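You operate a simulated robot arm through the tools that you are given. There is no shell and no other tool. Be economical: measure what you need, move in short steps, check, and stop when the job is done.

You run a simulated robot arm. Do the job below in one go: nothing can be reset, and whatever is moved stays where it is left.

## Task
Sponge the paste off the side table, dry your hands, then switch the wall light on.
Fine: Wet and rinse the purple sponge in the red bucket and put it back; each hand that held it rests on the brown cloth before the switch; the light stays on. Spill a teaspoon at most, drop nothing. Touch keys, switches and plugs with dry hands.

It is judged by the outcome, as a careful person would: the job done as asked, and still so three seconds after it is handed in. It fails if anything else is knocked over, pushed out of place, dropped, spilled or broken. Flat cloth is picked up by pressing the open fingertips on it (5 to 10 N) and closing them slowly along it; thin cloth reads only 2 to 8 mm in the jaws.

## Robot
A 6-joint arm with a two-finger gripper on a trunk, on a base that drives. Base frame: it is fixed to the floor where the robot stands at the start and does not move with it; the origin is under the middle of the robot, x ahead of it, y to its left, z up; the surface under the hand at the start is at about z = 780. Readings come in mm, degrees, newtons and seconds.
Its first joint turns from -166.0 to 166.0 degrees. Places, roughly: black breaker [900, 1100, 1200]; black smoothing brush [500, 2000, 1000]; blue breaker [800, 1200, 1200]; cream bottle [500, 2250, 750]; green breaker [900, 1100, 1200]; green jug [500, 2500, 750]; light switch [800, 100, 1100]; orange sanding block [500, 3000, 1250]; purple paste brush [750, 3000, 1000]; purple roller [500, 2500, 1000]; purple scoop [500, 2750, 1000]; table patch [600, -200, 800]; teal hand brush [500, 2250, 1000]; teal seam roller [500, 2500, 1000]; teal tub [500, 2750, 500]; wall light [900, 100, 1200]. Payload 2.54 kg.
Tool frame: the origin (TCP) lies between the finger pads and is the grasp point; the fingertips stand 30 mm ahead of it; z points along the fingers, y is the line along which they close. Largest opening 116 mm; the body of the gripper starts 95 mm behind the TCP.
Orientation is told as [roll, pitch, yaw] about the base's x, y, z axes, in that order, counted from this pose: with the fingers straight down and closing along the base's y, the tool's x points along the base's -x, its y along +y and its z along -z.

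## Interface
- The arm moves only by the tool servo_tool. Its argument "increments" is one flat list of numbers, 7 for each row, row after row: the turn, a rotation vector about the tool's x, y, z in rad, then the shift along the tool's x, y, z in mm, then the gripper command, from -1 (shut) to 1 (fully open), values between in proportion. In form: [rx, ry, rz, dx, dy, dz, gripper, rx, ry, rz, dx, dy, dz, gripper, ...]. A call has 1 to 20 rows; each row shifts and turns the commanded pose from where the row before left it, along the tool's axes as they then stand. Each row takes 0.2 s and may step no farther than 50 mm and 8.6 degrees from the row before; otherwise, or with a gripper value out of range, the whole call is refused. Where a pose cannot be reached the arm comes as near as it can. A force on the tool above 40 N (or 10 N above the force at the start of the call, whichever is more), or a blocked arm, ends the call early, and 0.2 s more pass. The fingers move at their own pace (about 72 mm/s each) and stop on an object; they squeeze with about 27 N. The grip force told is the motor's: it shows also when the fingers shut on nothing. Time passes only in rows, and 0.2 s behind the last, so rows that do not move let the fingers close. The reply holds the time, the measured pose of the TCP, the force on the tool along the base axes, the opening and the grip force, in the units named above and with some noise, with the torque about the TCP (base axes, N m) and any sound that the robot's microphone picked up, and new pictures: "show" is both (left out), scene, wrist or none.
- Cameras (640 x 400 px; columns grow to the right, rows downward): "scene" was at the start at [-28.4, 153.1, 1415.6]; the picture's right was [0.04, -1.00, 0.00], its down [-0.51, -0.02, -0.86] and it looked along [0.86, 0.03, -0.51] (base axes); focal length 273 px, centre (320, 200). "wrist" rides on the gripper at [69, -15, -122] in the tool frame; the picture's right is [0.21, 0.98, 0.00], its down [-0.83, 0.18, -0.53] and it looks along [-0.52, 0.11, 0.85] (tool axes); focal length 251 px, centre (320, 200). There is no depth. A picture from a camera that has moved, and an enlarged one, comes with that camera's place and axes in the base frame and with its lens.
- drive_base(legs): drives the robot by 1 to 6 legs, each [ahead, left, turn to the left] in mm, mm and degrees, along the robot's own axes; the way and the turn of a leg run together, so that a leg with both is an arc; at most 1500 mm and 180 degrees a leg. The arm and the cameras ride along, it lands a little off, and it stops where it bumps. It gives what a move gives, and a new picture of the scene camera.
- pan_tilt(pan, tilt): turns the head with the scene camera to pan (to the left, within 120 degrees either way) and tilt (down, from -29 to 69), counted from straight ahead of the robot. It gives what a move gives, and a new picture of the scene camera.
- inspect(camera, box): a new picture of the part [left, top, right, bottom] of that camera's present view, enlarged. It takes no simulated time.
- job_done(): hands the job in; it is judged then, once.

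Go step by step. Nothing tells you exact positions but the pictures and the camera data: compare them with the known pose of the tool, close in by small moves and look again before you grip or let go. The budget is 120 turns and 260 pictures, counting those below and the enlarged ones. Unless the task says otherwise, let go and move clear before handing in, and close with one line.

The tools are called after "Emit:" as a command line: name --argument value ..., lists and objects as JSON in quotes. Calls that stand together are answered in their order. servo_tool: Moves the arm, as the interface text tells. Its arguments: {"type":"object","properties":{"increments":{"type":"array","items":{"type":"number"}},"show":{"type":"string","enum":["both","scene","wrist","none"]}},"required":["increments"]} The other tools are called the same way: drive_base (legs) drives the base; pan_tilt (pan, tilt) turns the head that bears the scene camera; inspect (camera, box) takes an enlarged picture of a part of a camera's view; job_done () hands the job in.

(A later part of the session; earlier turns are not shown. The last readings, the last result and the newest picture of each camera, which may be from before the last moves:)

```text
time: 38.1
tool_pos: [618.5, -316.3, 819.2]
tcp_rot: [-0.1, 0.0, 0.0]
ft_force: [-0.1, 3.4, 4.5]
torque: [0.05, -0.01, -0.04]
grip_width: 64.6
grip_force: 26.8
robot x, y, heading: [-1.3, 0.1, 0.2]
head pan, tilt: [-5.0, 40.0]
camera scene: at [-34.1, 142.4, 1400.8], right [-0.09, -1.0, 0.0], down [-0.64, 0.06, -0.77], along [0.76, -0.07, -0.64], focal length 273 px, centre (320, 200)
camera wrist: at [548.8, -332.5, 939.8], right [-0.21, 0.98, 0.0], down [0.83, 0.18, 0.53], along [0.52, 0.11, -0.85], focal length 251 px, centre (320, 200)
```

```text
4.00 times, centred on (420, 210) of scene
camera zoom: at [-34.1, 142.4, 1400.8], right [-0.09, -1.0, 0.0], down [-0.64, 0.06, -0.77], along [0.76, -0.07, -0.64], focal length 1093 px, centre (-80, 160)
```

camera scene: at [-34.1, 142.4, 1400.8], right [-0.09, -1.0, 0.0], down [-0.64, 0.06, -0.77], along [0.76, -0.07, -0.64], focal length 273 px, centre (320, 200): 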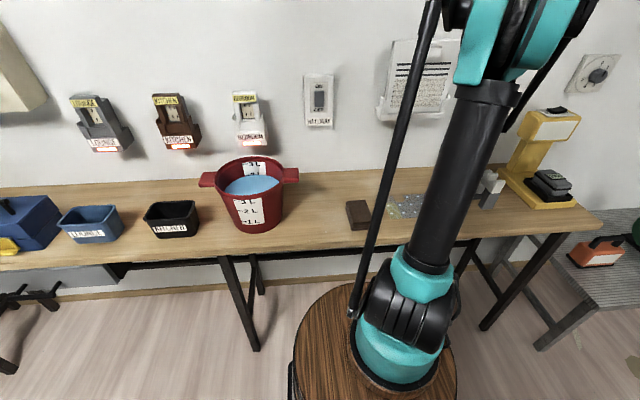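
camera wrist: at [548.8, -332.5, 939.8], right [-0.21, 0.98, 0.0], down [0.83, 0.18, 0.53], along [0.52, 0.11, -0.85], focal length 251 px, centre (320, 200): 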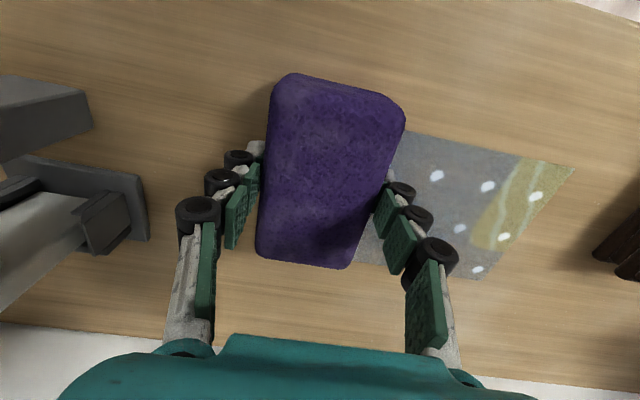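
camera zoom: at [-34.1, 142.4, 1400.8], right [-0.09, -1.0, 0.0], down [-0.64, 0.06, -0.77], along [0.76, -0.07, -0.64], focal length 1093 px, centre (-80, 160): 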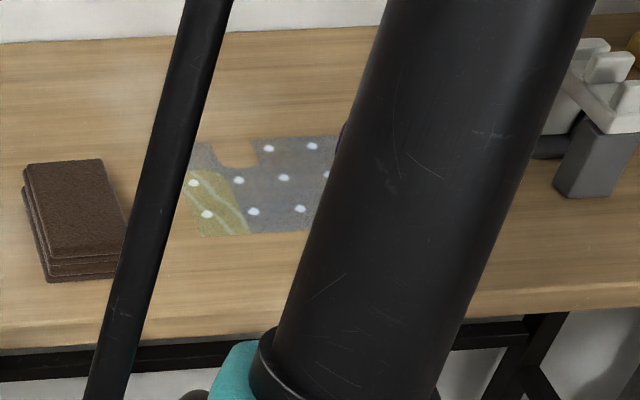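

One cell is already fully clean, so each pass takes off a layer. I'll keep sweeping, with light extra pressure.

Emit:
servo_tool --increments '[0, 0, 0, -4, 0, 0.6, -1, 0, 0, 0, 0, 9, 0, -1, 0, 0, 0, 0, 9, 0, -1, 0, 0, 0, 0, 9, 0, -1, 0, 0, 0, 0, 9, 0, -1, 0, 0, 0, 0, 9, 0, -1, 0, 0, 0, 0, 9, 0, -1, 0, 0, 0, 0, 9, 0, -1, 0, 0, 0, 0, 9, 0, -1, 0, 0, 0, 0, 9, 0, -1, 0, 0, 0, 0, 9, 0, -1, 0, 0, 0, 0, 9, 0, -1, 0, 0, 0, 0, 9, 0, -1, 0, 0, 0, 0, 9, 0, -1, 0, 0, 0, 0, 9, 0, -1, 0, 0, 0, 0, 9, 0, -1, 0, 0, 0, 0, 9, 0, -1, 0, 0, 0, 0, 9, 0, -1, 0, 0, 0, 0, 9, 0, -1, 0, 0, 0, 0, 9, 0, -1]' --show "wrist"

```text
time: 42.4
tool_pos: [620.5, -147.6, 818.0]
tcp_rot: [0.1, 0.0, 0.0]
ft_force: [-0.3, -8.8, 10.8]
torque: [-0.25, -0.02, 0.04]
grip_width: 64.9
grip_force: 27.1
robot x, y, heading: [-3.0, -3.0, 0.1]
head pan, tilt: [-5.0, 40.0]
camera wrist: at [552.4, -162.6, 939.2], right [-0.21, 0.98, 0.0], down [0.83, 0.18, 0.53], along [0.52, 0.11, -0.85], focal length 251 px, centre (320, 200)
```

wrist: 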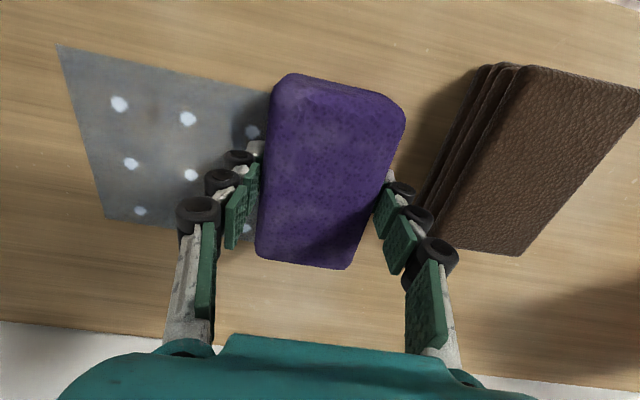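

All of it is down to the grey layer now. I'll sweep left again.

Emit:
servo_tool --increments '[0, 0, 0, 0, 4, 0.3, -1, 0, 0, 0, 0, -9, 0, -1, 0, 0, 0, 0, -9, 0, -1, 0, 0, 0, 0, -9, 0, -1, 0, 0, 0, 0, -9, 0, -1, 0, 0, 0, 0, -9, 0, -1, 0, 0, 0, 0, -9, 0, -1, 0, 0, 0, 0, -9, 0, -1, 0, 0, 0, 0, -9, 0, -1, 0, 0, 0, 0, -9, 0, -1, 0, 0, 0, 0, -9, 0, -1, 0, 0, 0, 0, -9, 0, -1, 0, 0, 0, 0, -9, 0, -1, 0, 0, 0, 0, -9, 0, -1, 0, 0, 0, 0, -9, 0, -1, 0, 0, 0, 0, -9, 0, -1, 0, 0, 0, 0, -9, 0, -1, 0, 0, 0, 0, -9, 0, -1, 0, 0, 0, 0, -9, 0, -1, 0, 0, 0, 0, -9, 0, -1]' --show "wrist"

Emit:
inspect --camera "scene" --box '[340, 160, 500, 260]'

```text
time: 46.5
tool_pos: [620.1, -312.9, 817.7]
tcp_rot: [-0.1, -0.1, 0.0]
ft_force: [-0.4, 2.2, 2.3]
torque: [-0.02, -0.01, 0.01]
grip_width: 65.0
grip_force: 26.7
robot x, y, heading: [-0.2, 2.8, 0.1]
head pan, tilt: [-5.0, 40.0]
camera wrist: at [552.5, -328.8, 939.0], right [-0.21, 0.98, 0.0], down [0.83, 0.18, 0.53], along [0.52, 0.11, -0.85], focal length 251 px, centre (320, 200)
```

wrist: 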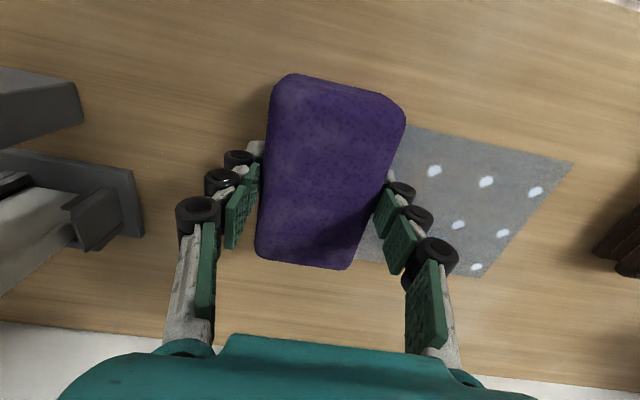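

```text
4.00 times, centred on (420, 210) of scene
camera zoom: at [-34.0, 142.3, 1400.8], right [-0.09, -1.0, 0.0], down [-0.64, 0.06, -0.77], along [0.76, -0.07, -0.64], focal length 1093 px, centre (-80, 160)
```

zoom: 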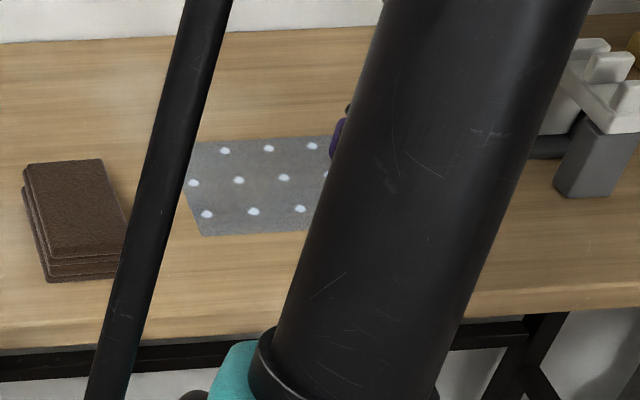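

The film is a thin grey residue everywhere, and the once-clean cell was re-smeared, so the sponge is loaded. I'll go back to the bucket to rinse it.

Emit:
servo_tool --increments '[0, 0, 0, 0, 0, -20, -1, 0, 0, 0, 0, 0, -45, -1, 0, 0, 0, 0, 0, -45, -1, 0, 0, 0, 0, 0, -45, -1, 0, 0, 0, 0, 0, -45, -1, 0, 0, 0, 0, 0, -22, -1, 0, 0, 0, -1, 43, 0, -1, 0, 0, 0, -1, 43, 0, -1, 0, 0, 0, -1, 43, 0, -1, 0, 0, 0, -1, 43, 0, -1, 0, 0, 0, -1, 43, 0, -1, 0, 0, 0, -1, 43, 0, -1, 0, 0, 0, -1, 43, 0, -1, 0, 0, 0, -1, 43, 0, -1, 0, 0, 0, -1, 43, 0, -1, 0, 0, 0, -1, 43, 0, -1, 0, 0, 0, 0, 43, 0, -1, 0, 0, 0, 0, 43, 0, -1, 0, 0, 0, 0, 43, 0, -1, 0, 0, 0, 0, 39, 0, -1]'

```text
time: 50.8
tool_pos: [631.8, 284.9, 1040.2]
tcp_rot: [-0.1, 0.0, -0.1]
ft_force: [-0.1, -0.6, -1.0]
torque: [0.02, -0.01, 0.0]
grip_width: 64.7
grip_force: 27.5
robot x, y, heading: [-0.4, 3.2, 0.1]
head pan, tilt: [-5.0, 40.0]
camera scene: at [-34.0, 142.1, 1400.8], right [-0.09, -1.0, 0.0], down [-0.64, 0.06, -0.77], along [0.76, -0.07, -0.64], focal length 273 px, centre (320, 200)
camera wrist: at [562.7, 269.1, 1161.2], right [-0.21, 0.98, 0.0], down [0.83, 0.18, 0.53], along [0.52, 0.11, -0.85], focal length 251 px, centre (320, 200)
```

scene: 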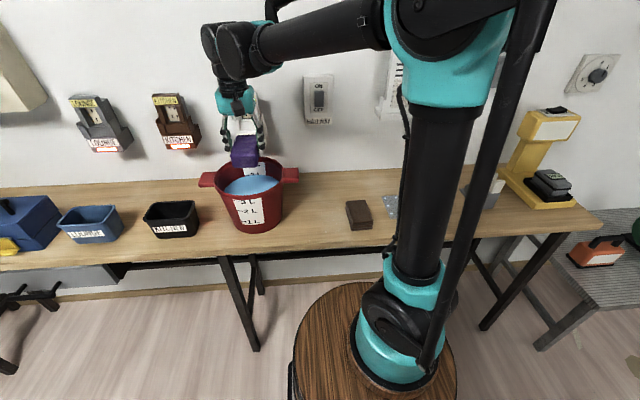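
wrist: 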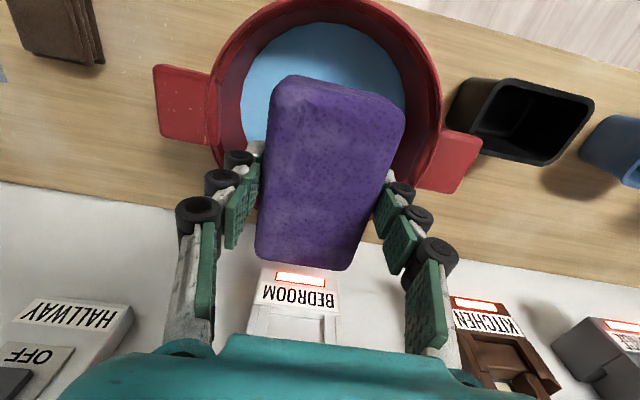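

Now I'll dip and swish gently under the surface.

Emit:
servo_tool --increments '[0, 0, 0, 0, 0, 40, -1, 0, 0, 0, 0, 0, 35, -1, 0, 0, 0, 0, 0, 25, -1, 0, 0, 0, 0, 0, 12, -1, 0, 0, 0, 0, 0, 12, -1, 0, 0, 0, 0, 0, 12, -1, 0, 0, 0, 0, 0, 12, -1, 0, 0, 0, 0, 0, 12, -1, 0, 0, 0, 0, 0, 6, -1, 0, 0, 0, 0, 0, 0, -1, 0, 0, 0, 0, 4, -4, -1, 0, 0, 0, 0, 4, -4, -1, 0, 0, 0, 0, -4, 4, -1, 0, 0, 0, 0, -4, 4, -1, 0, 0, 0, 0, -4, -4, -1, 0, 0, 0, 0, -4, 4, -1, 0, 0, 0, 0, 4, -4, -1, 0, 0, 0, 0, 4, 4, -1, 0, 0, 0, 0, 0, 0, -1, 0, 0, 0, 0, 0, 0, -1]' --show "wrist"

Emit:
servo_tool --increments '[0, 0, 0, 0, 0, -10, -1, 0, 0, 0, 0, 0, -10, -1, 0, 0, 0, 0, 0, -10, -1, 0, 0, 0, 0, 0, -10, -1, 0, 0, 0, 0, 0, -10, -1, 0, 0, 0, 0, 0, -10, -1, 0, 0, 0, 0, 0, -10, -1, 0, 0, 0, 0, 0, -10, -1, 0, 0, 0, 0, 0, 0, -1, 0, 0, 0, 0, 0, 0, -1, 0, 0, 0, 0, 0, 0, -1, 0, 0, 0, 0, 0, 0, -1, 0, 0, 0, 0, 0, 0, -1, 0, 0, 0, 0, 0, 0, -1, 0, 0, 0, 0, 0, 0, -1, 0, 0, 0, 0, 0, 0, -1, 0, 0, 0, 0, 0, 0, -1, 0, 0, 0, 0, 0, 0, -1, 0, 0, 0, 0, 0, 0, -1, 0, 0, 0, 0, 0, 0, -1]' --show "none"

Emit:
servo_tool --increments '[0, 0, 0, 0, 0, -20, -1, 0, 0, 0, 0, 0, -20, -1, 0, 0, 0, 0, 0, -20, -1, 0, 0, 0, 0, 0, -20, -1, 0, 0, 0, 0, 0, 0, -1, 0, 0, 0, 0, 0, 0, -1, 0, 0, 0, 0, 0, 0, -1, 0, 0, 0, 0, 0, 0, -1, 0, 0, 0, 0, 0, 0, -1]'

```text
time: 55.0
tool_pos: [630.8, 284.8, 874.4]
tcp_rot: [0.0, 0.0, 0.1]
ft_force: [0.7, -0.5, -0.3]
torque: [0.02, -0.01, 0.03]
grip_width: 65.0
grip_force: 27.6
robot x, y, heading: [-1.3, 3.1, 0.2]
head pan, tilt: [-5.0, 40.0]
camera wrist: at [562.3, 269.4, 994.3], right [-0.21, 0.98, 0.0], down [0.83, 0.18, 0.53], along [0.52, 0.11, -0.85], focal length 251 px, centre (320, 200)
```

wrist: 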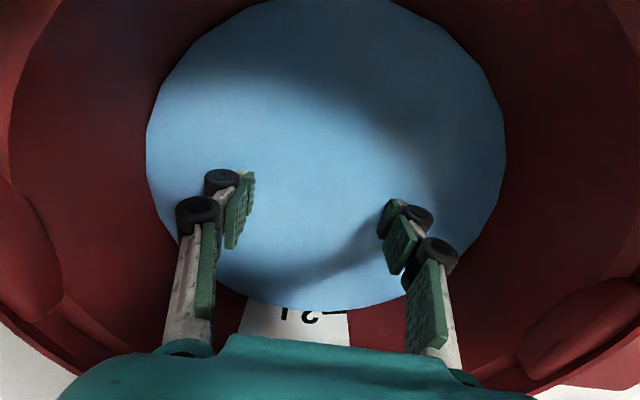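

```text
time: 59.1
tool_pos: [630.7, 285.3, 953.3]
tcp_rot: [0.0, 0.0, 0.0]
ft_force: [0.4, 0.3, -0.7]
torque: [-0.01, -0.02, 0.02]
grip_width: 64.9
grip_force: 26.9
robot x, y, heading: [1.9, -1.2, 0.1]
head pan, tilt: [-5.0, 40.0]
```

```text
time: 61.1
tool_pos: [631.5, 285.4, 1033.3]
tcp_rot: [0.0, 0.0, -0.1]
ft_force: [0.0, 0.3, -0.4]
torque: [-0.01, -0.03, -0.05]
grip_width: 64.6
grip_force: 27.2
robot x, y, heading: [-2.2, 0.9, 0.0]
head pan, tilt: [-5.0, 40.0]
camera scene: at [-33.9, 142.3, 1400.8], right [-0.09, -1.0, 0.0], down [-0.64, 0.06, -0.77], along [0.76, -0.07, -0.64], focal length 273 px, centre (320, 200)
camera wrist: at [562.4, 269.2, 1154.3], right [-0.21, 0.98, 0.0], down [0.83, 0.18, 0.53], along [0.52, 0.11, -0.85], focal length 251 px, centre (320, 200)
```

scene: 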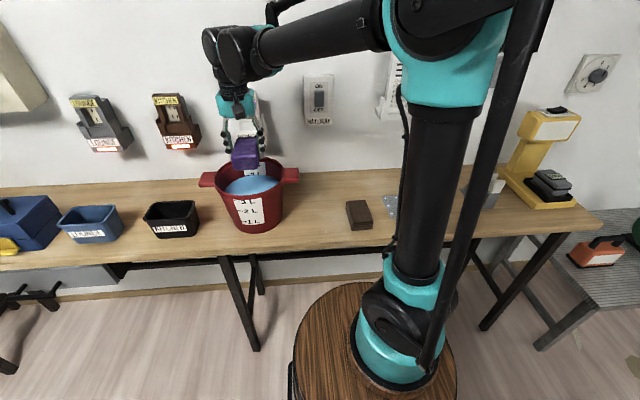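
wrist: 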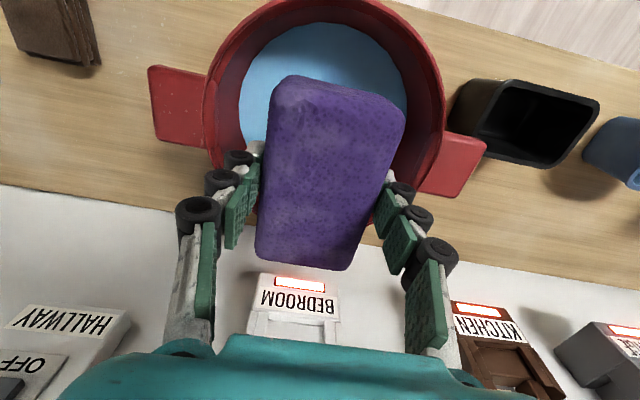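

Rinsed and drained. Back to the patch, down to near contact.

Emit:
servo_tool --increments '[0, 0, 0, 1, -43, 0, -1, 0, 0, 0, 1, -43, 0, -1, 0, 0, 0, 1, -43, 0, -1, 0, 0, 0, 1, -43, 0, -1, 0, 0, 0, 1, -43, 0, -1, 0, 0, 0, 1, -43, 0, -1, 0, 0, 0, 1, -43, 0, -1, 0, 0, 0, 1, -43, 0, -1, 0, 0, 0, 1, -43, 0, -1, 0, 0, 0, 1, -41, 0, -1, 0, 0, 0, 0, 0, 45, -1, 0, 0, 0, 0, 0, 45, -1, 0, 0, 0, 0, 0, 45, -1, 0, 0, 0, 0, 0, 40, -1, 0, 0, 0, 0, 0, 20, -1, 0, 0, 0, 0, 0, 10, -1, 0, 0, 0, 0, 0, 6, -1, 0, 0, 0, 0, 0, 2, -1, 0, 0, 0, 0, 0, 0, -1]' --show "wrist"

```text
time: 65.2
tool_pos: [621.1, -143.4, 819.7]
tcp_rot: [0.0, 0.1, 0.0]
ft_force: [-0.5, -0.3, -0.6]
torque: [-0.02, -0.01, 0.02]
grip_width: 64.5
grip_force: 27.3
robot x, y, heading: [1.3, -2.1, 0.3]
head pan, tilt: [-5.0, 40.0]
camera wrist: at [552.4, -159.2, 941.5], right [-0.21, 0.98, 0.0], down [0.83, 0.18, 0.53], along [0.52, 0.11, -0.85], focal length 251 px, centre (320, 200)
```

wrist: 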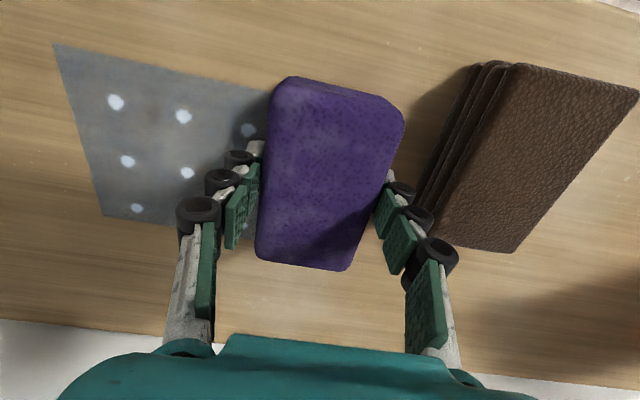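

Emit:
servo_tool --increments '[0, 0, 0, 0, 0, 1, -1, 0, 0, 0, 0, 0, 0.8, -1, 0, 0, 0, 0, 0, 0, -1]' --show "none"

```text
time: 66.0
tool_pos: [621.7, -143.1, 819.5]
tcp_rot: [-0.1, 0.0, 0.0]
ft_force: [0.2, -0.1, -0.5]
torque: [0.01, 0.0, 0.0]
grip_width: 65.0
grip_force: 27.4
robot x, y, heading: [2.7, 1.0, -0.1]
head pan, tilt: [-5.0, 40.0]
```

Emit:
servo_tool --increments '[0, 0, 0, 0, 0, 0.8, -1, 0, 0, 0, 0, 0, 0, -1]' --show "none"

Emit:
servo_tool --increments '[0, 0, 0, 0, 0, 0.5, -1, 0, 0, 0, 0, 0, 0, -1]' --show "none"

```text
time: 66.5
tool_pos: [622.9, -142.3, 818.2]
tcp_rot: [0.0, 0.0, -0.1]
ft_force: [0.0, -1.0, 2.0]
torque: [-0.01, -0.09, -0.03]
grip_width: 64.8
grip_force: 26.5
robot x, y, heading: [-0.8, -4.4, 0.1]
head pan, tilt: [-5.0, 40.0]
```

```text
time: 67.2
tool_pos: [622.4, -143.7, 818.1]
tcp_rot: [0.0, 0.0, 0.1]
ft_force: [0.9, 0.0, 12.9]
torque: [-0.02, -0.04, -0.02]
grip_width: 64.9
grip_force: 26.6
robot x, y, heading: [-2.9, -0.3, 0.0]
head pan, tilt: [-5.0, 40.0]
```

Contact is 13 N. I'll sweep left, adding a touch of pressure along the way.

Emit:
servo_tool --increments '[0, 0, 0, 0, 4, 0, -1, 0, 0, 0, 0, -9, 0.2, -1, 0, 0, 0, 0, -9, 0, -1, 0, 0, 0, 0, -9, 0.1, -1, 0, 0, 0, 0, -9, 0, -1, 0, 0, 0, 0, -9, 0.1, -1, 0, 0, 0, 0, -9, 0, -1, 0, 0, 0, 0, -9, 0.1, -1, 0, 0, 0, 0, -9, 0, -1, 0, 0, 0, 0, -9, 0.1, -1, 0, 0, 0, 0, -9, 0, -1, 0, 0, 0, 0, -9, 0.1, -1, 0, 0, 0, 0, -9, 0, -1, 0, 0, 0, 0, -9, 0.1, -1, 0, 0, 0, 0, -9, 0, -1, 0, 0, 0, 0, -9, 0.1, -1, 0, 0, 0, 0, -9, 0, -1, 0, 0, 0, 0, -9, 0, -1, 0, 0, 0, 0, -9, 0, -1, 0, 0, 0, 0, -9, 0, -1]' --show "wrist"

Emit:
inspect --camera "scene" --box '[340, 160, 500, 260]'

```text
time: 71.3
tool_pos: [620.3, -309.3, 817.0]
tcp_rot: [0.0, 0.0, 0.1]
ft_force: [0.2, 20.4, 24.1]
torque: [0.81, 0.01, 0.07]
grip_width: 64.7
grip_force: 27.1
robot x, y, heading: [-1.4, 1.4, -0.1]
head pan, tilt: [-5.0, 40.0]
camera wrist: at [552.1, -324.9, 938.0], right [-0.22, 0.98, 0.0], down [0.83, 0.18, 0.53], along [0.52, 0.12, -0.85], focal length 251 px, centre (320, 200)
```

wrist: 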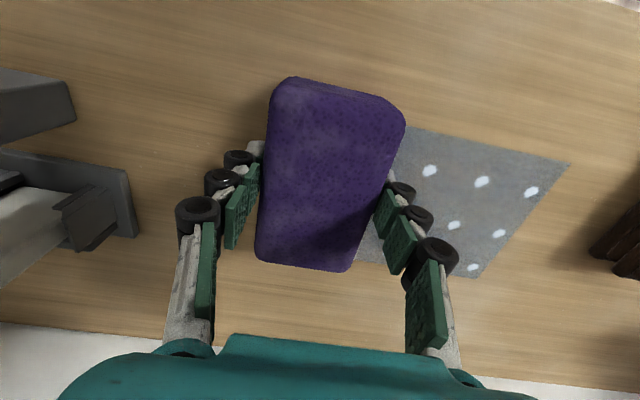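

```text
4.00 times, centred on (420, 210) of scene
camera zoom: at [-34.7, 143.3, 1400.7], right [-0.09, -1.0, 0.0], down [-0.64, 0.06, -0.77], along [0.76, -0.07, -0.64], focal length 1093 px, centre (-80, 160)
```

zoom: 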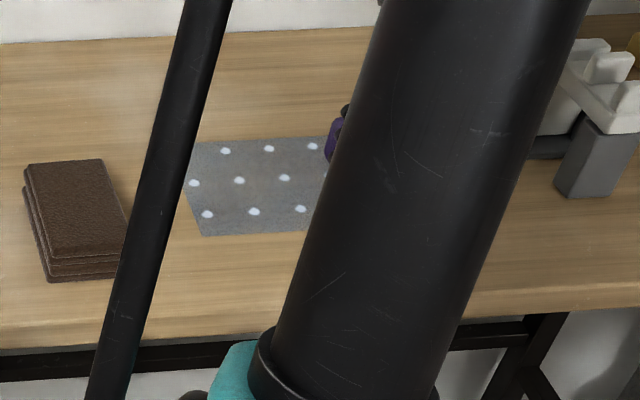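

After rinsing, the film looks unchanged. I'll look closely at it to understand whether it is water or residue.

Emit:
inspect --camera "wrist" --box '[360, 100, 600, 300]'

Emit:
servo_tool --increments '[0, 0, 0, 0, 4, -0.4, -1, 0, 0, 0, 0, 9, 0, -1, 0, 0, 0, 0, 9, 0, -1, 0, 0, 0, 0, 9, 0, -1, 0, 0, 0, 0, 9, 0, -1, 0, 0, 0, 0, 9, 0, -1, 0, 0, 0, 0, 9, 0, -1, 0, 0, 0, 0, 9, 0, -1, 0, 0, 0, 0, 9, 0, -1, 0, 0, 0, 0, 9, 0, -1, 0, 0, 0, 0, 9, 0, -1, 0, 0, 0, 0, 9, 0, -1, 0, 0, 0, 0, 9, 0, -1, 0, 0, 0, 0, 9, 0, -1, 0, 0, 0, 0, 9, 0, -1, 0, 0, 0, 0, 9, 0, -1, 0, 0, 0, 0, 9, 0, -1, 0, 0, 0, 0, 9, 0, -1, 0, 0, 0, 0, 9, 0, -1]' --show "wrist"

Emit:
inspect --camera "wrist" --box '[30, 20, 270, 240]'

```text
2.00 times, centred on (480, 200) of wrist
camera zoom: at [552.1, -324.9, 938.0], right [-0.22, 0.98, 0.0], down [0.83, 0.18, 0.53], along [0.52, 0.12, -0.85], focal length 503 px, centre (0, 200)
```

zoom: 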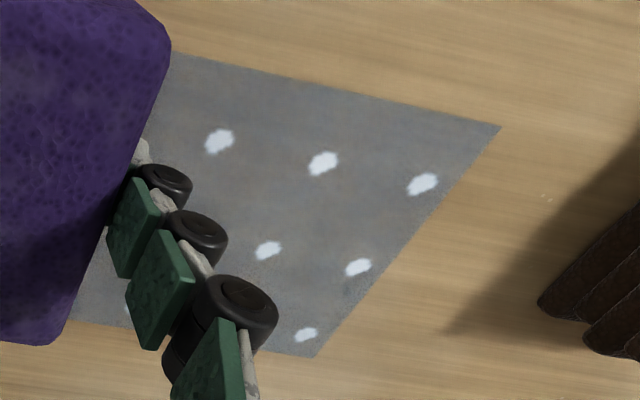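

```text
time: 75.3
tool_pos: [622.9, -144.1, 817.8]
tcp_rot: [0.0, 0.0, -0.1]
ft_force: [-0.1, -1.4, 1.7]
torque: [-0.06, 0.01, -0.02]
grip_width: 64.9
grip_force: 27.0
robot x, y, heading: [0.3, 1.9, -0.2]
head pan, tilt: [-5.0, 40.0]
camera wrist: at [552.6, -160.2, 938.0], right [-0.21, 0.98, 0.0], down [0.83, 0.18, 0.53], along [0.52, 0.11, -0.85], focal length 251 px, centre (320, 200)
```

wrist: 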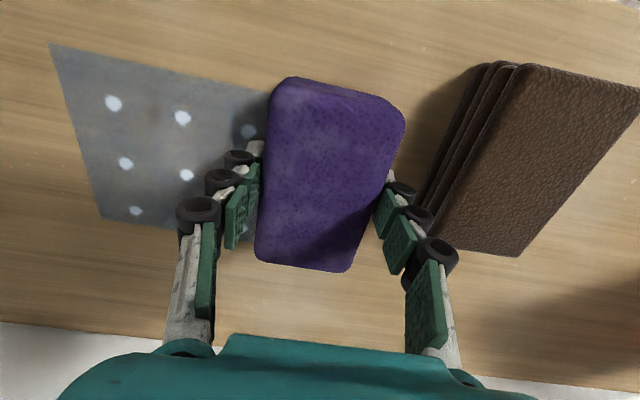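

```text
1.82 times, centred on (150, 130) of wrist
camera zoom: at [552.6, -160.2, 938.0], right [-0.21, 0.98, 0.0], down [0.83, 0.18, 0.53], along [0.52, 0.11, -0.85], focal length 457 px, centre (629, 327)
```

zoom: 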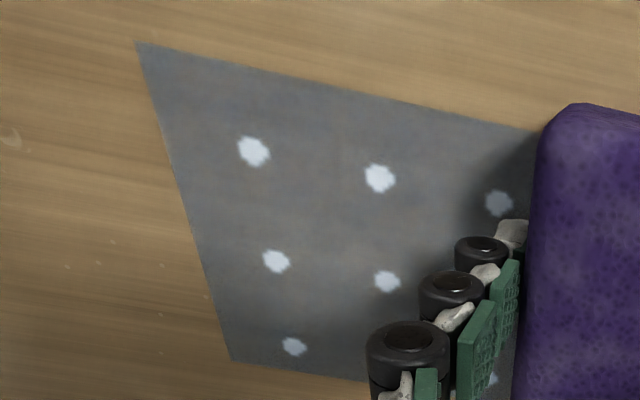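

The paste itself is gone; what remains looks like an even wet sheen with highlights, which a wet sponge naturally leaves. I'll do the rinse in the bucket and check later whether the sheen dries.

Emit:
servo_tool --increments '[0, 0, 0, 0, 0, -20, -1, 0, 0, 0, 0, 0, -40, -1, 0, 0, 0, 0, 0, -40, -1, 0, 0, 0, 0, 0, -40, -1, 0, 0, 0, 0, 0, -40, -1, 0, 0, 0, 0, 0, -40, -1, 0, 0, 0, -1, 43, 0, -1, 0, 0, 0, -1, 43, 0, -1, 0, 0, 0, -1, 43, 0, -1, 0, 0, 0, -1, 43, 0, -1, 0, 0, 0, -1, 43, 0, -1, 0, 0, 0, -1, 43, 0, -1, 0, 0, 0, -1, 43, 0, -1, 0, 0, 0, -1, 43, 0, -1, 0, 0, 0, 0, 43, 0, -1, 0, 0, 0, 0, 42, 0, -1]'

Emit:
inspect --camera "scene" --box '[340, 160, 500, 260]'

```text
time: 78.8
tool_pos: [630.3, 285.2, 1038.3]
tcp_rot: [-0.1, 0.0, -0.1]
ft_force: [-0.3, 0.9, -0.9]
torque: [0.04, -0.03, 0.0]
grip_width: 64.9
grip_force: 27.7
robot x, y, heading: [1.2, -0.2, -0.1]
head pan, tilt: [-5.0, 40.0]
camera scene: at [-34.0, 142.1, 1400.8], right [-0.09, -1.0, 0.0], down [-0.64, 0.06, -0.77], along [0.76, -0.07, -0.64], focal length 273 px, centre (320, 200)
camera wrist: at [560.8, 269.5, 1158.9], right [-0.21, 0.98, 0.0], down [0.83, 0.18, 0.53], along [0.52, 0.11, -0.85], focal length 251 px, centre (320, 200)
```

scene: 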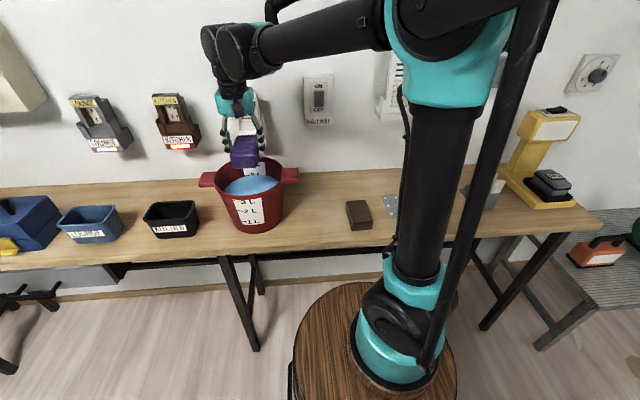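
wrist: 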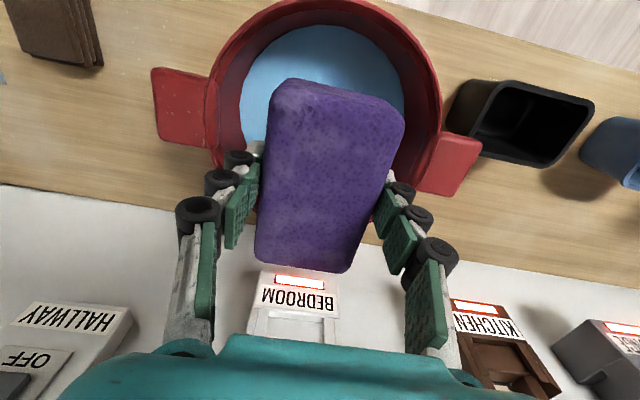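

```text
4.00 times, centred on (420, 210) of scene
camera zoom: at [-34.0, 142.1, 1400.8], right [-0.09, -1.0, 0.0], down [-0.64, 0.06, -0.77], along [0.76, -0.07, -0.64], focal length 1093 px, centre (-80, 160)
```

zoom: 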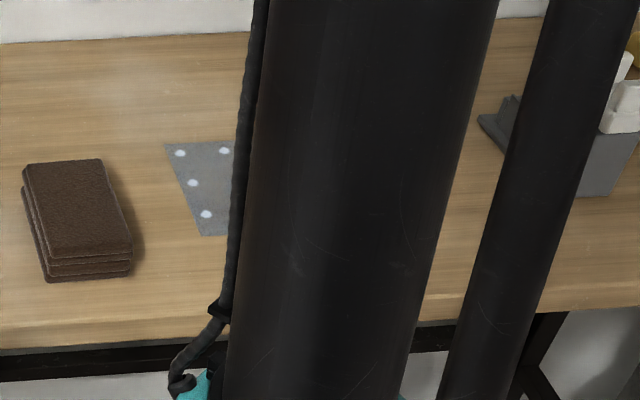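

Rinsing again, with a long drain.

Emit:
servo_tool --increments '[0, 0, 0, 0, 0, 40, -1, 0, 0, 0, 0, 0, 35, -1, 0, 0, 0, 0, 0, 25, -1, 0, 0, 0, 0, 0, 12, -1, 0, 0, 0, 0, 0, 12, -1, 0, 0, 0, 0, 0, 12, -1, 0, 0, 0, 0, 0, 12, -1, 0, 0, 0, 0, 0, 12, -1, 0, 0, 0, 0, 0, 6, -1, 0, 0, 0, 0, 0, 0, -1, 0, 0, 0, 0, 5, 0, -1, 0, 0, 0, 0, 5, 0, -1, 0, 0, 0, 0, -5, 0, -1, 0, 0, 0, 0, -5, 0, -1, 0, 0, 0, 0, -5, 0, -1, 0, 0, 0, 0, -5, 0, -1, 0, 0, 0, 0, 5, 0, -1, 0, 0, 0, 0, 5, 0, -1, 0, 0, 0, 0, 0, 0, -1, 0, 0, 0, 0, 0, 0, -1]' --show "none"

Emit:
servo_tool --increments '[0, 0, 0, 0, 0, -10, -1, 0, 0, 0, 0, 0, -10, -1, 0, 0, 0, 0, 0, -10, -1, 0, 0, 0, 0, 0, -10, -1, 0, 0, 0, 0, 0, -10, -1, 0, 0, 0, 0, 0, -10, -1, 0, 0, 0, 0, 0, -10, -1, 0, 0, 0, 0, 0, -10, -1, 0, 0, 0, 0, 0, 0, -1, 0, 0, 0, 0, 0, 0, -1, 0, 0, 0, 0, 0, 0, -1, 0, 0, 0, 0, 0, 0, -1, 0, 0, 0, 0, 0, 0, -1, 0, 0, 0, 0, 0, 0, -1, 0, 0, 0, 0, 0, 0, -1, 0, 0, 0, 0, 0, 0, -1, 0, 0, 0, 0, 0, 0, -1, 0, 0, 0, 0, 0, 0, -1, 0, 0, 0, 0, 0, 0, -1, 0, 0, 0, 0, 0, 0, -1]' --show "none"

Emit:
servo_tool --increments '[0, 0, 0, 0, 0, -20, -1, 0, 0, 0, 0, 0, -20, -1, 0, 0, 0, 0, 0, -20, -1, 0, 0, 0, 0, 0, -20, -1, 0, 0, 0, 0, 0, 0, -1, 0, 0, 0, 0, 0, 0, -1, 0, 0, 0, 0, 0, 0, -1, 0, 0, 0, 0, 0, 0, -1, 0, 0, 0, 0, 0, 0, -1, 0, 0, 0, 0, 0, 0, -1, 0, 0, 0, 0, 0, 0, -1, 0, 0, 0, 0, 0, 0, -1, 0, 0, 0, 0, 0, 0, -1, 0, 0, 0, 0, 0, 0, -1, 0, 0, 0, 0, 0, 0, -1]'

Emit:
inspect --camera "scene" --box '[340, 160, 500, 260]'

```text
time: 83.0
tool_pos: [630.0, 285.2, 871.5]
tcp_rot: [-0.1, 0.1, 0.1]
ft_force: [0.5, 0.7, -0.6]
torque: [0.01, 0.0, 0.01]
grip_width: 64.8
grip_force: 27.0
robot x, y, heading: [-0.9, 0.7, 0.2]
head pan, tilt: [-5.0, 40.0]
```

```text
time: 87.2
tool_pos: [629.1, 284.6, 952.3]
tcp_rot: [0.0, 0.1, 0.0]
ft_force: [-0.7, 0.3, 0.3]
torque: [0.02, 0.04, -0.04]
grip_width: 65.0
grip_force: 27.2
robot x, y, heading: [-0.4, -0.4, 0.1]
head pan, tilt: [-5.0, 40.0]
```

```text
time: 90.3
tool_pos: [629.1, 284.4, 1030.7]
tcp_rot: [0.0, 0.1, 0.0]
ft_force: [0.1, 0.0, -0.4]
torque: [0.0, -0.05, 0.0]
grip_width: 64.8
grip_force: 26.8
robot x, y, heading: [-0.9, 0.0, -0.0]
head pan, tilt: [-5.0, 40.0]
camera scene: at [-33.9, 142.3, 1400.8], right [-0.09, -1.0, 0.0], down [-0.64, 0.06, -0.77], along [0.76, -0.07, -0.64], focal length 273 px, centre (320, 200)
camera wrist: at [560.5, 268.6, 1152.0], right [-0.21, 0.98, 0.0], down [0.83, 0.18, 0.53], along [0.52, 0.11, -0.85], focal length 251 px, centre (320, 200)
```

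scene: 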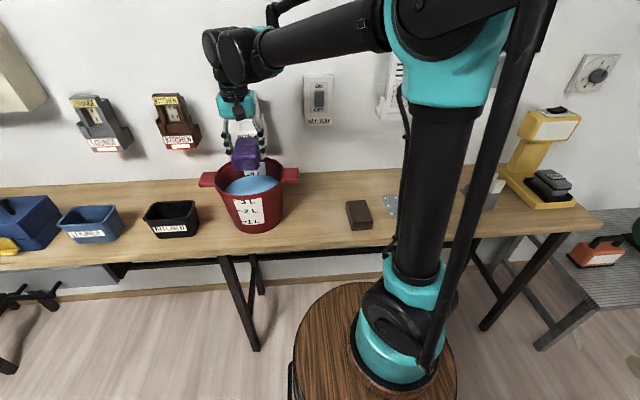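
wrist: 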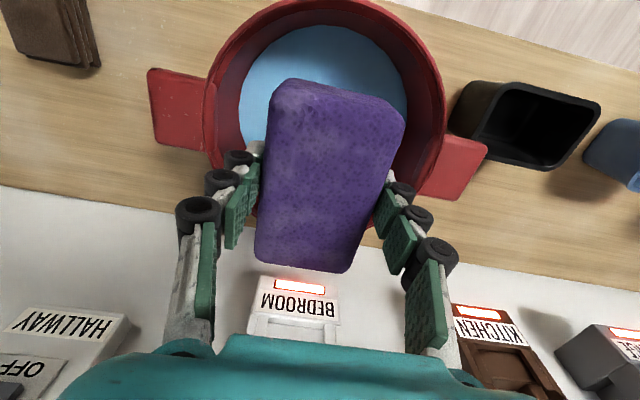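

```text
4.00 times, centred on (420, 210) of scene
camera zoom: at [-33.9, 142.3, 1400.8], right [-0.09, -1.0, 0.0], down [-0.64, 0.06, -0.77], along [0.76, -0.07, -0.64], focal length 1093 px, centre (-80, 160)
```

zoom: 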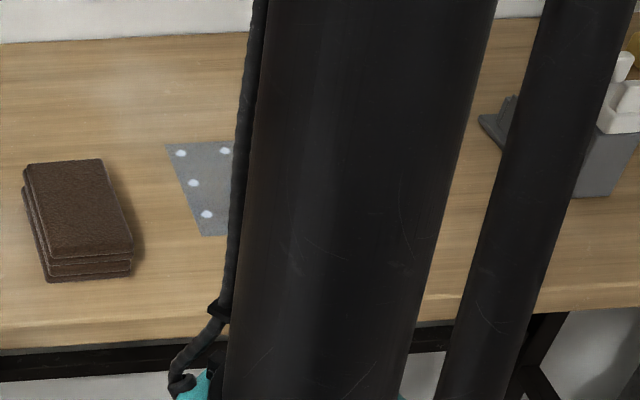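

The sponge is drained. I'll carry it back to its original spot and lower it to just above the table.

Emit:
servo_tool --increments '[0, 0, 0, 5, -36, 0, -1, 0, 0, 0, 5, -36, 0, -1, 0, 0, 0, 5, -36, 0, -1, 0, 0, 0, 5, -36, 0, -1, 0, 0, 0, 5, -36, 0, -1, 0, 0, 0, 6, -34.5, 0, -1, 0, 0, -0.06, 0, 0, 0, -1, 0, 0, 0, 0, 0, 45, -1, 0, 0, 0, 0, 0, 45, -1, 0, 0, 0, 0, 0, 45, -1, 0, 0, 0, 0, 0, 40, -1, 0, 0, 0, 0, 0, 20, -1, 0, 0, 0, 0, 0, 10, -1, 0, 0, 0, 0, 0, 4, -1, 0, 0, 0, 0, 0, 0, -1]'

```text
time: 93.5
tool_pos: [598.8, 70.5, 822.1]
tcp_rot: [0.0, 0.1, 3.4]
ft_force: [0.4, -0.6, -0.8]
torque: [0.0, -0.02, -0.01]
grip_width: 65.0
grip_force: 27.6
robot x, y, heading: [-0.7, -0.9, 0.1]
head pan, tilt: [-5.0, 40.0]
camera scene: at [-33.9, 142.3, 1400.8], right [-0.09, -1.0, 0.0], down [-0.64, 0.06, -0.77], along [0.76, -0.07, -0.64], focal length 273 px, centre (320, 200)
camera wrist: at [530.4, 50.2, 943.0], right [-0.27, 0.96, 0.0], down [0.81, 0.23, 0.53], along [0.51, 0.15, -0.85], focal length 251 px, centre (320, 200)
```

scene: 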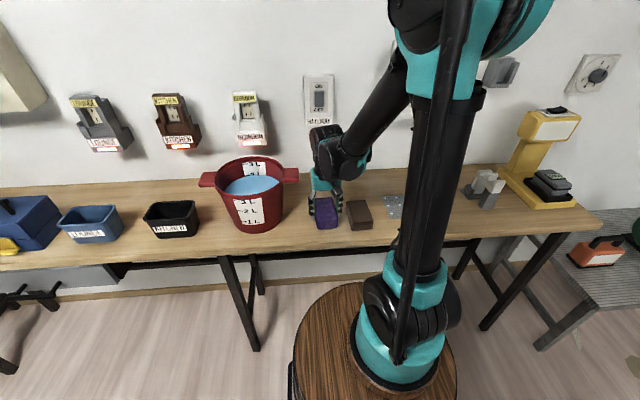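
wrist: 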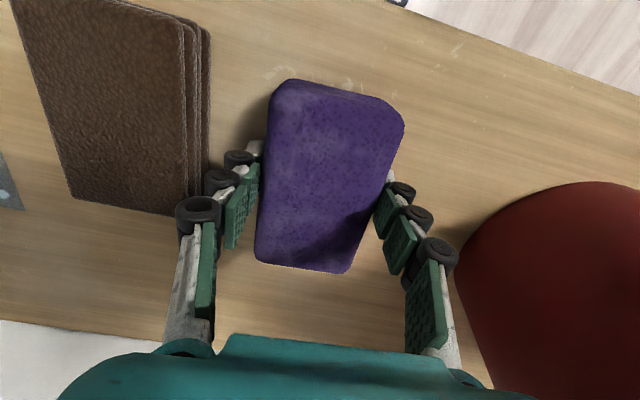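

The sponge hangs over its original footprint. I'll lower to contact and release gently.

Emit:
servo_tool --increments '[0, 0, 0, 0, 0, 1.5, -1, 0, 0, 0, 0, 0, 1, -1, 0, 0, 0, 0, 0, 0.7, -1, 0, 0, 0, 0, 0, 0, -1]' --show "none"

```text
time: 94.5
tool_pos: [598.5, 69.2, 818.3]
tcp_rot: [-0.1, 0.0, 3.4]
ft_force: [-0.6, -0.4, -0.7]
torque: [-0.03, -0.03, 0.02]
grip_width: 64.8
grip_force: 26.7
robot x, y, heading: [2.3, -0.2, 0.0]
head pan, tilt: [-5.0, 40.0]
```

Emit:
servo_tool --increments '[0, 0, 0, 0, 0, 0.7, -1, 0, 0, 0, 0, 0, 0, -1]' --show "none"

Emit:
servo_tool --increments '[0, 0, 0, 0, 0, 0.5, -1, 0, 0, 0, 0, 0, 0, -1]' --show "none"

```text
time: 95.2
tool_pos: [599.6, 69.9, 818.3]
tcp_rot: [0.1, -0.2, 3.3]
ft_force: [1.2, 0.1, -0.5]
torque: [0.0, 0.01, -0.04]
grip_width: 64.6
grip_force: 27.4
robot x, y, heading: [3.3, 1.7, 0.0]
head pan, tilt: [-5.0, 40.0]
```

```text
time: 95.8
tool_pos: [599.6, 69.9, 817.9]
tcp_rot: [0.1, 0.0, 3.5]
ft_force: [-0.2, -0.3, 0.8]
torque: [0.0, -0.01, -0.03]
grip_width: 64.9
grip_force: 27.5
robot x, y, heading: [-0.5, -2.4, 0.1]
head pan, tilt: [-5.0, 40.0]
```

Emit:
servo_tool --increments '[0, 0, 0, 0, 0, 0.4, -1, 0, 0, 0, 0, 0, 0, 0.3, 0, 0, 0, 0, 0, 0, 0.5, 0, 0, 0, 0, 0, 0, 0.5, 0, 0, 0, 0, 0, -20, 0.5, 0, 0, 0, 0, 0, -30, 0.5, 0, 0, 0, 0, 0, -40, 0.5, 0, 0, 0, 0, 0, -40, 0.5, 0, 0, 0.06, 0, 0, 0, 0.5]'

Emit:
inspect --camera "scene" --box '[290, 165, 450, 265]'

```text
time: 97.8
tool_pos: [598.8, 70.0, 947.5]
tcp_rot: [0.1, 0.0, 0.0]
ft_force: [-0.6, -0.4, -0.2]
torque: [0.01, -0.03, 0.01]
grip_width: 87.1
grip_force: 0.1
robot x, y, heading: [5.0, -3.5, 0.0]
head pan, tilt: [-5.0, 40.0]
camera scene: at [-34.0, 142.3, 1400.8], right [-0.09, -1.0, 0.0], down [-0.64, 0.06, -0.77], along [0.76, -0.07, -0.64], focal length 273 px, centre (320, 200)
camera wrist: at [529.4, 54.1, 1068.4], right [-0.21, 0.98, 0.0], down [0.83, 0.18, 0.53], along [0.52, 0.11, -0.85], focal length 251 px, centre (320, 200)
```

scene: 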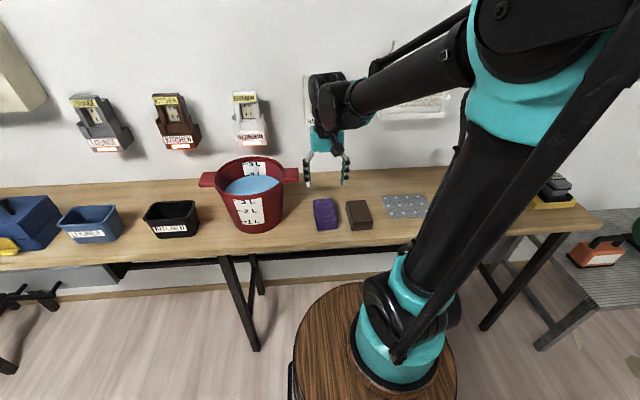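
wrist: 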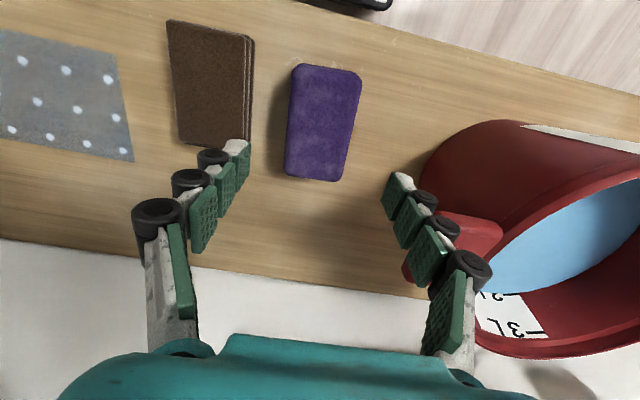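

```text
4.00 times, centred on (370, 215) of scene
camera zoom: at [-34.0, 142.3, 1400.8], right [-0.09, -1.0, 0.0], down [-0.64, 0.06, -0.77], along [0.76, -0.07, -0.64], focal length 1093 px, centre (120, 140)
```

zoom: 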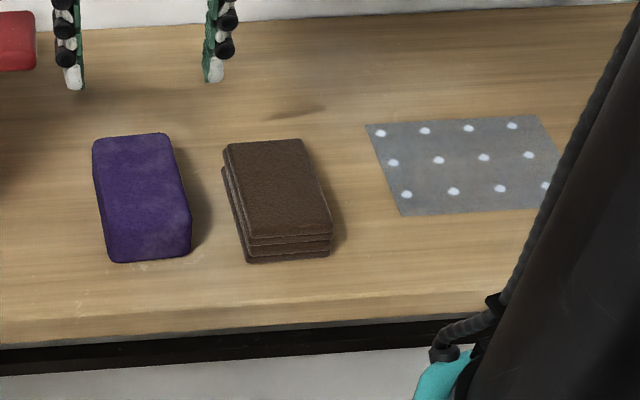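

The sponge is back on its spot and free. Next I'll move over the brown cloth, with the jaws partly closed, and approach it.

Emit:
servo_tool --increments '[0, 0, 0, 2, -36, 0, -0.4, 0, 0, 0, 2, -36, 0, -0.4, 0, 0, 0, 0, -37, 0, -0.4, 0, 0, 0, 0, 0, 30, -0.4, 0, 0, 0, 0, 0, 30, -0.4, 0, 0, 0, 0, 0, 25, -0.4, 0, 0, 0, 0, 0, 0, -0.4]'

Emit:
inspect --camera "scene" --box '[290, 145, 450, 245]'

```text
time: 99.3
tool_pos: [594.7, -38.9, 862.4]
tcp_rot: [-0.1, 0.0, 0.0]
ft_force: [-0.1, -0.7, 0.0]
torque: [0.01, 0.01, 0.01]
grip_width: 35.2
grip_force: 0.1
robot x, y, heading: [4.0, 0.5, -0.1]
head pan, tilt: [-5.0, 40.0]
camera scene: at [-33.9, 142.3, 1400.8], right [-0.09, -1.0, 0.0], down [-0.64, 0.06, -0.77], along [0.76, -0.07, -0.64], focal length 273 px, centre (320, 200)
camera wrist: at [525.5, -54.7, 983.1], right [-0.21, 0.98, 0.0], down [0.83, 0.18, 0.53], along [0.52, 0.11, -0.85], focal length 251 px, centre (320, 200)
```

scene: 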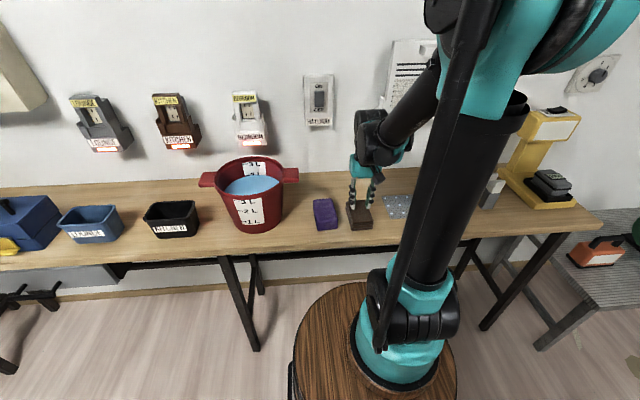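
wrist: 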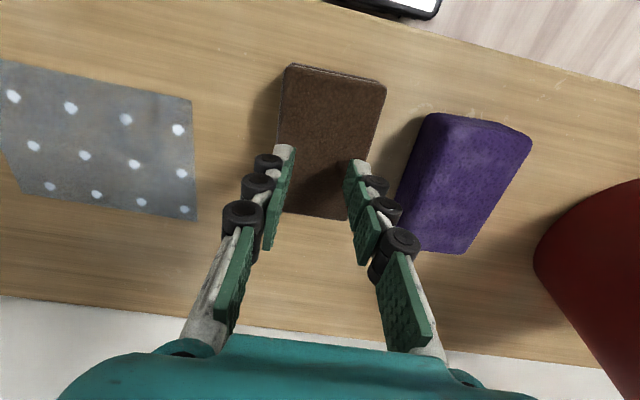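

```text
4.00 times, centred on (370, 195) of scene
camera zoom: at [-33.9, 142.3, 1400.8], right [-0.09, -1.0, 0.0], down [-0.64, 0.06, -0.77], along [0.76, -0.07, -0.64], focal length 1093 px, centre (120, 220)
```

zoom: 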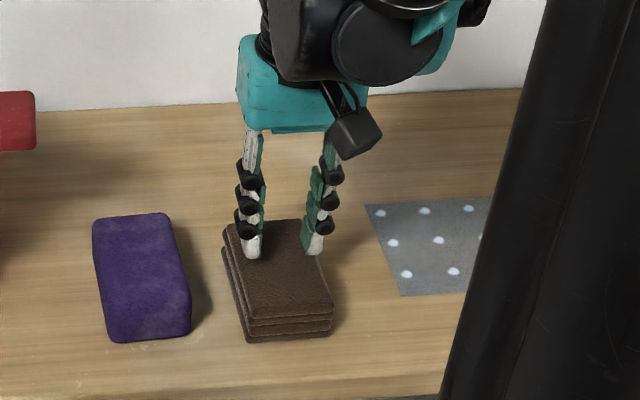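

Emit:
servo_tool --increments '[0, 0, 0, 0, 0, 5, -0.65, 0, 0, 0, 0, 0, 5, -0.65, 0, 0, 0, 0, 0, 3, -0.65, 0, 0, 0, 0, 0, 2, -0.65, 0, 0, 0, 0, 0, 0, -0.65]' --show "none"

Emit:
servo_tool --increments '[0, 0, 0, 0, 0, 1.5, -0.65, 0, 0, 0, 0, 0, 1.5, -0.65, 0, 0, 0, 0, 0, 0, -0.65]' --show "none"

Emit:
servo_tool --increments '[0, 0, 0, 0, 0, 1, -0.65, 0, 0, 0, 0, 0, 1, -0.65, 0, 0, 0, 0, 0, 0, -0.65]'

```text
time: 100.4
tool_pos: [595.4, -39.5, 848.7]
tcp_rot: [-0.1, 0.0, 0.0]
ft_force: [-0.7, 0.2, 0.3]
torque: [-0.04, 0.01, 0.02]
grip_width: 0.1
grip_force: 14.1
robot x, y, heading: [0.3, 0.8, 0.1]
head pan, tilt: [-5.0, 40.0]
stopped in row 5: the force on the tool passed its limit at 47 N (the readings are from after the stop); the commanded pose is now the measured one
```

```text
time: 101.0
tool_pos: [594.8, -40.0, 845.7]
tcp_rot: [0.0, 0.0, 0.0]
ft_force: [-1.7, -0.6, 16.2]
torque: [0.06, 0.1, -0.01]
grip_width: 24.6
grip_force: 1.1
robot x, y, heading: [1.2, 0.4, -0.1]
head pan, tilt: [-5.0, 40.0]
stopped in row 3: the force on the tool passed its limit at 42 N (the readings are from after the stop); the commanded pose is now the measured one
```

```text
time: 101.8
tool_pos: [596.2, -39.3, 846.1]
tcp_rot: [-0.1, -0.1, 0.1]
ft_force: [-2.5, 2.3, 73.1]
torque: [0.03, 0.08, -0.01]
grip_width: 6.1
grip_force: 21.5
robot x, y, heading: [1.2, 0.6, 0.2]
head pan, tilt: [-5.0, 40.0]
stopped in row 3: the force on the tool passed its limit at 46 N (the readings are from after the stop); the commanded pose is now the measured one
camera scene: at [-36.6, 142.5, 1400.7], right [-0.09, -1.0, 0.0], down [-0.64, 0.06, -0.77], along [0.76, -0.07, -0.64], focal length 273 px, centre (320, 200)
camera wrist: at [526.4, -54.8, 967.2], right [-0.21, 0.98, 0.0], down [0.82, 0.18, 0.54], along [0.52, 0.11, -0.84], focal length 251 px, centre (320, 200)
```

scene: 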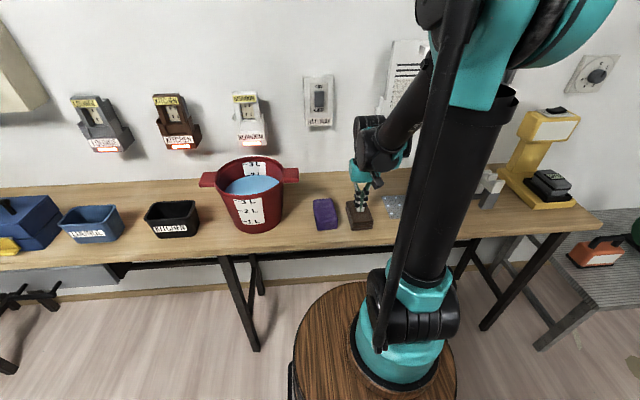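
wrist: 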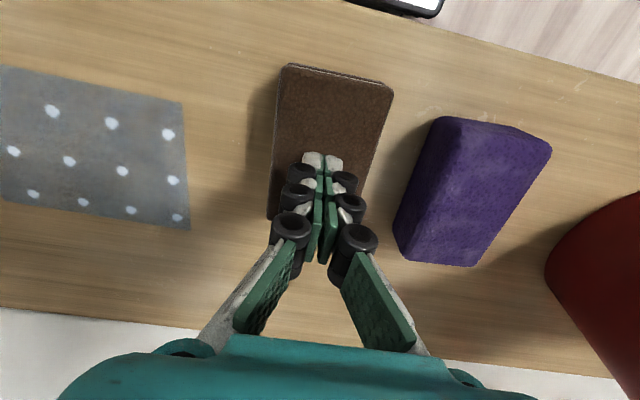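

The cloth is firm and tops out near z 817, so I'm pressing too hard. I'll ease up to a light rest and hold.

Emit:
servo_tool --increments '[0, 0, 0, 0, 0, -1.5, -0.65, 0, 0, 0, 0, 0, 0, -0.65]' --show "none"

```text
time: 102.4
tool_pos: [595.6, -38.9, 845.3]
tcp_rot: [0.0, 0.0, 0.0]
ft_force: [1.1, 0.2, 8.3]
torque: [0.03, -0.01, -0.01]
grip_width: 21.3
grip_force: 0.2
robot x, y, heading: [-2.1, -0.8, 0.2]
head pan, tilt: [-5.0, 40.0]
```

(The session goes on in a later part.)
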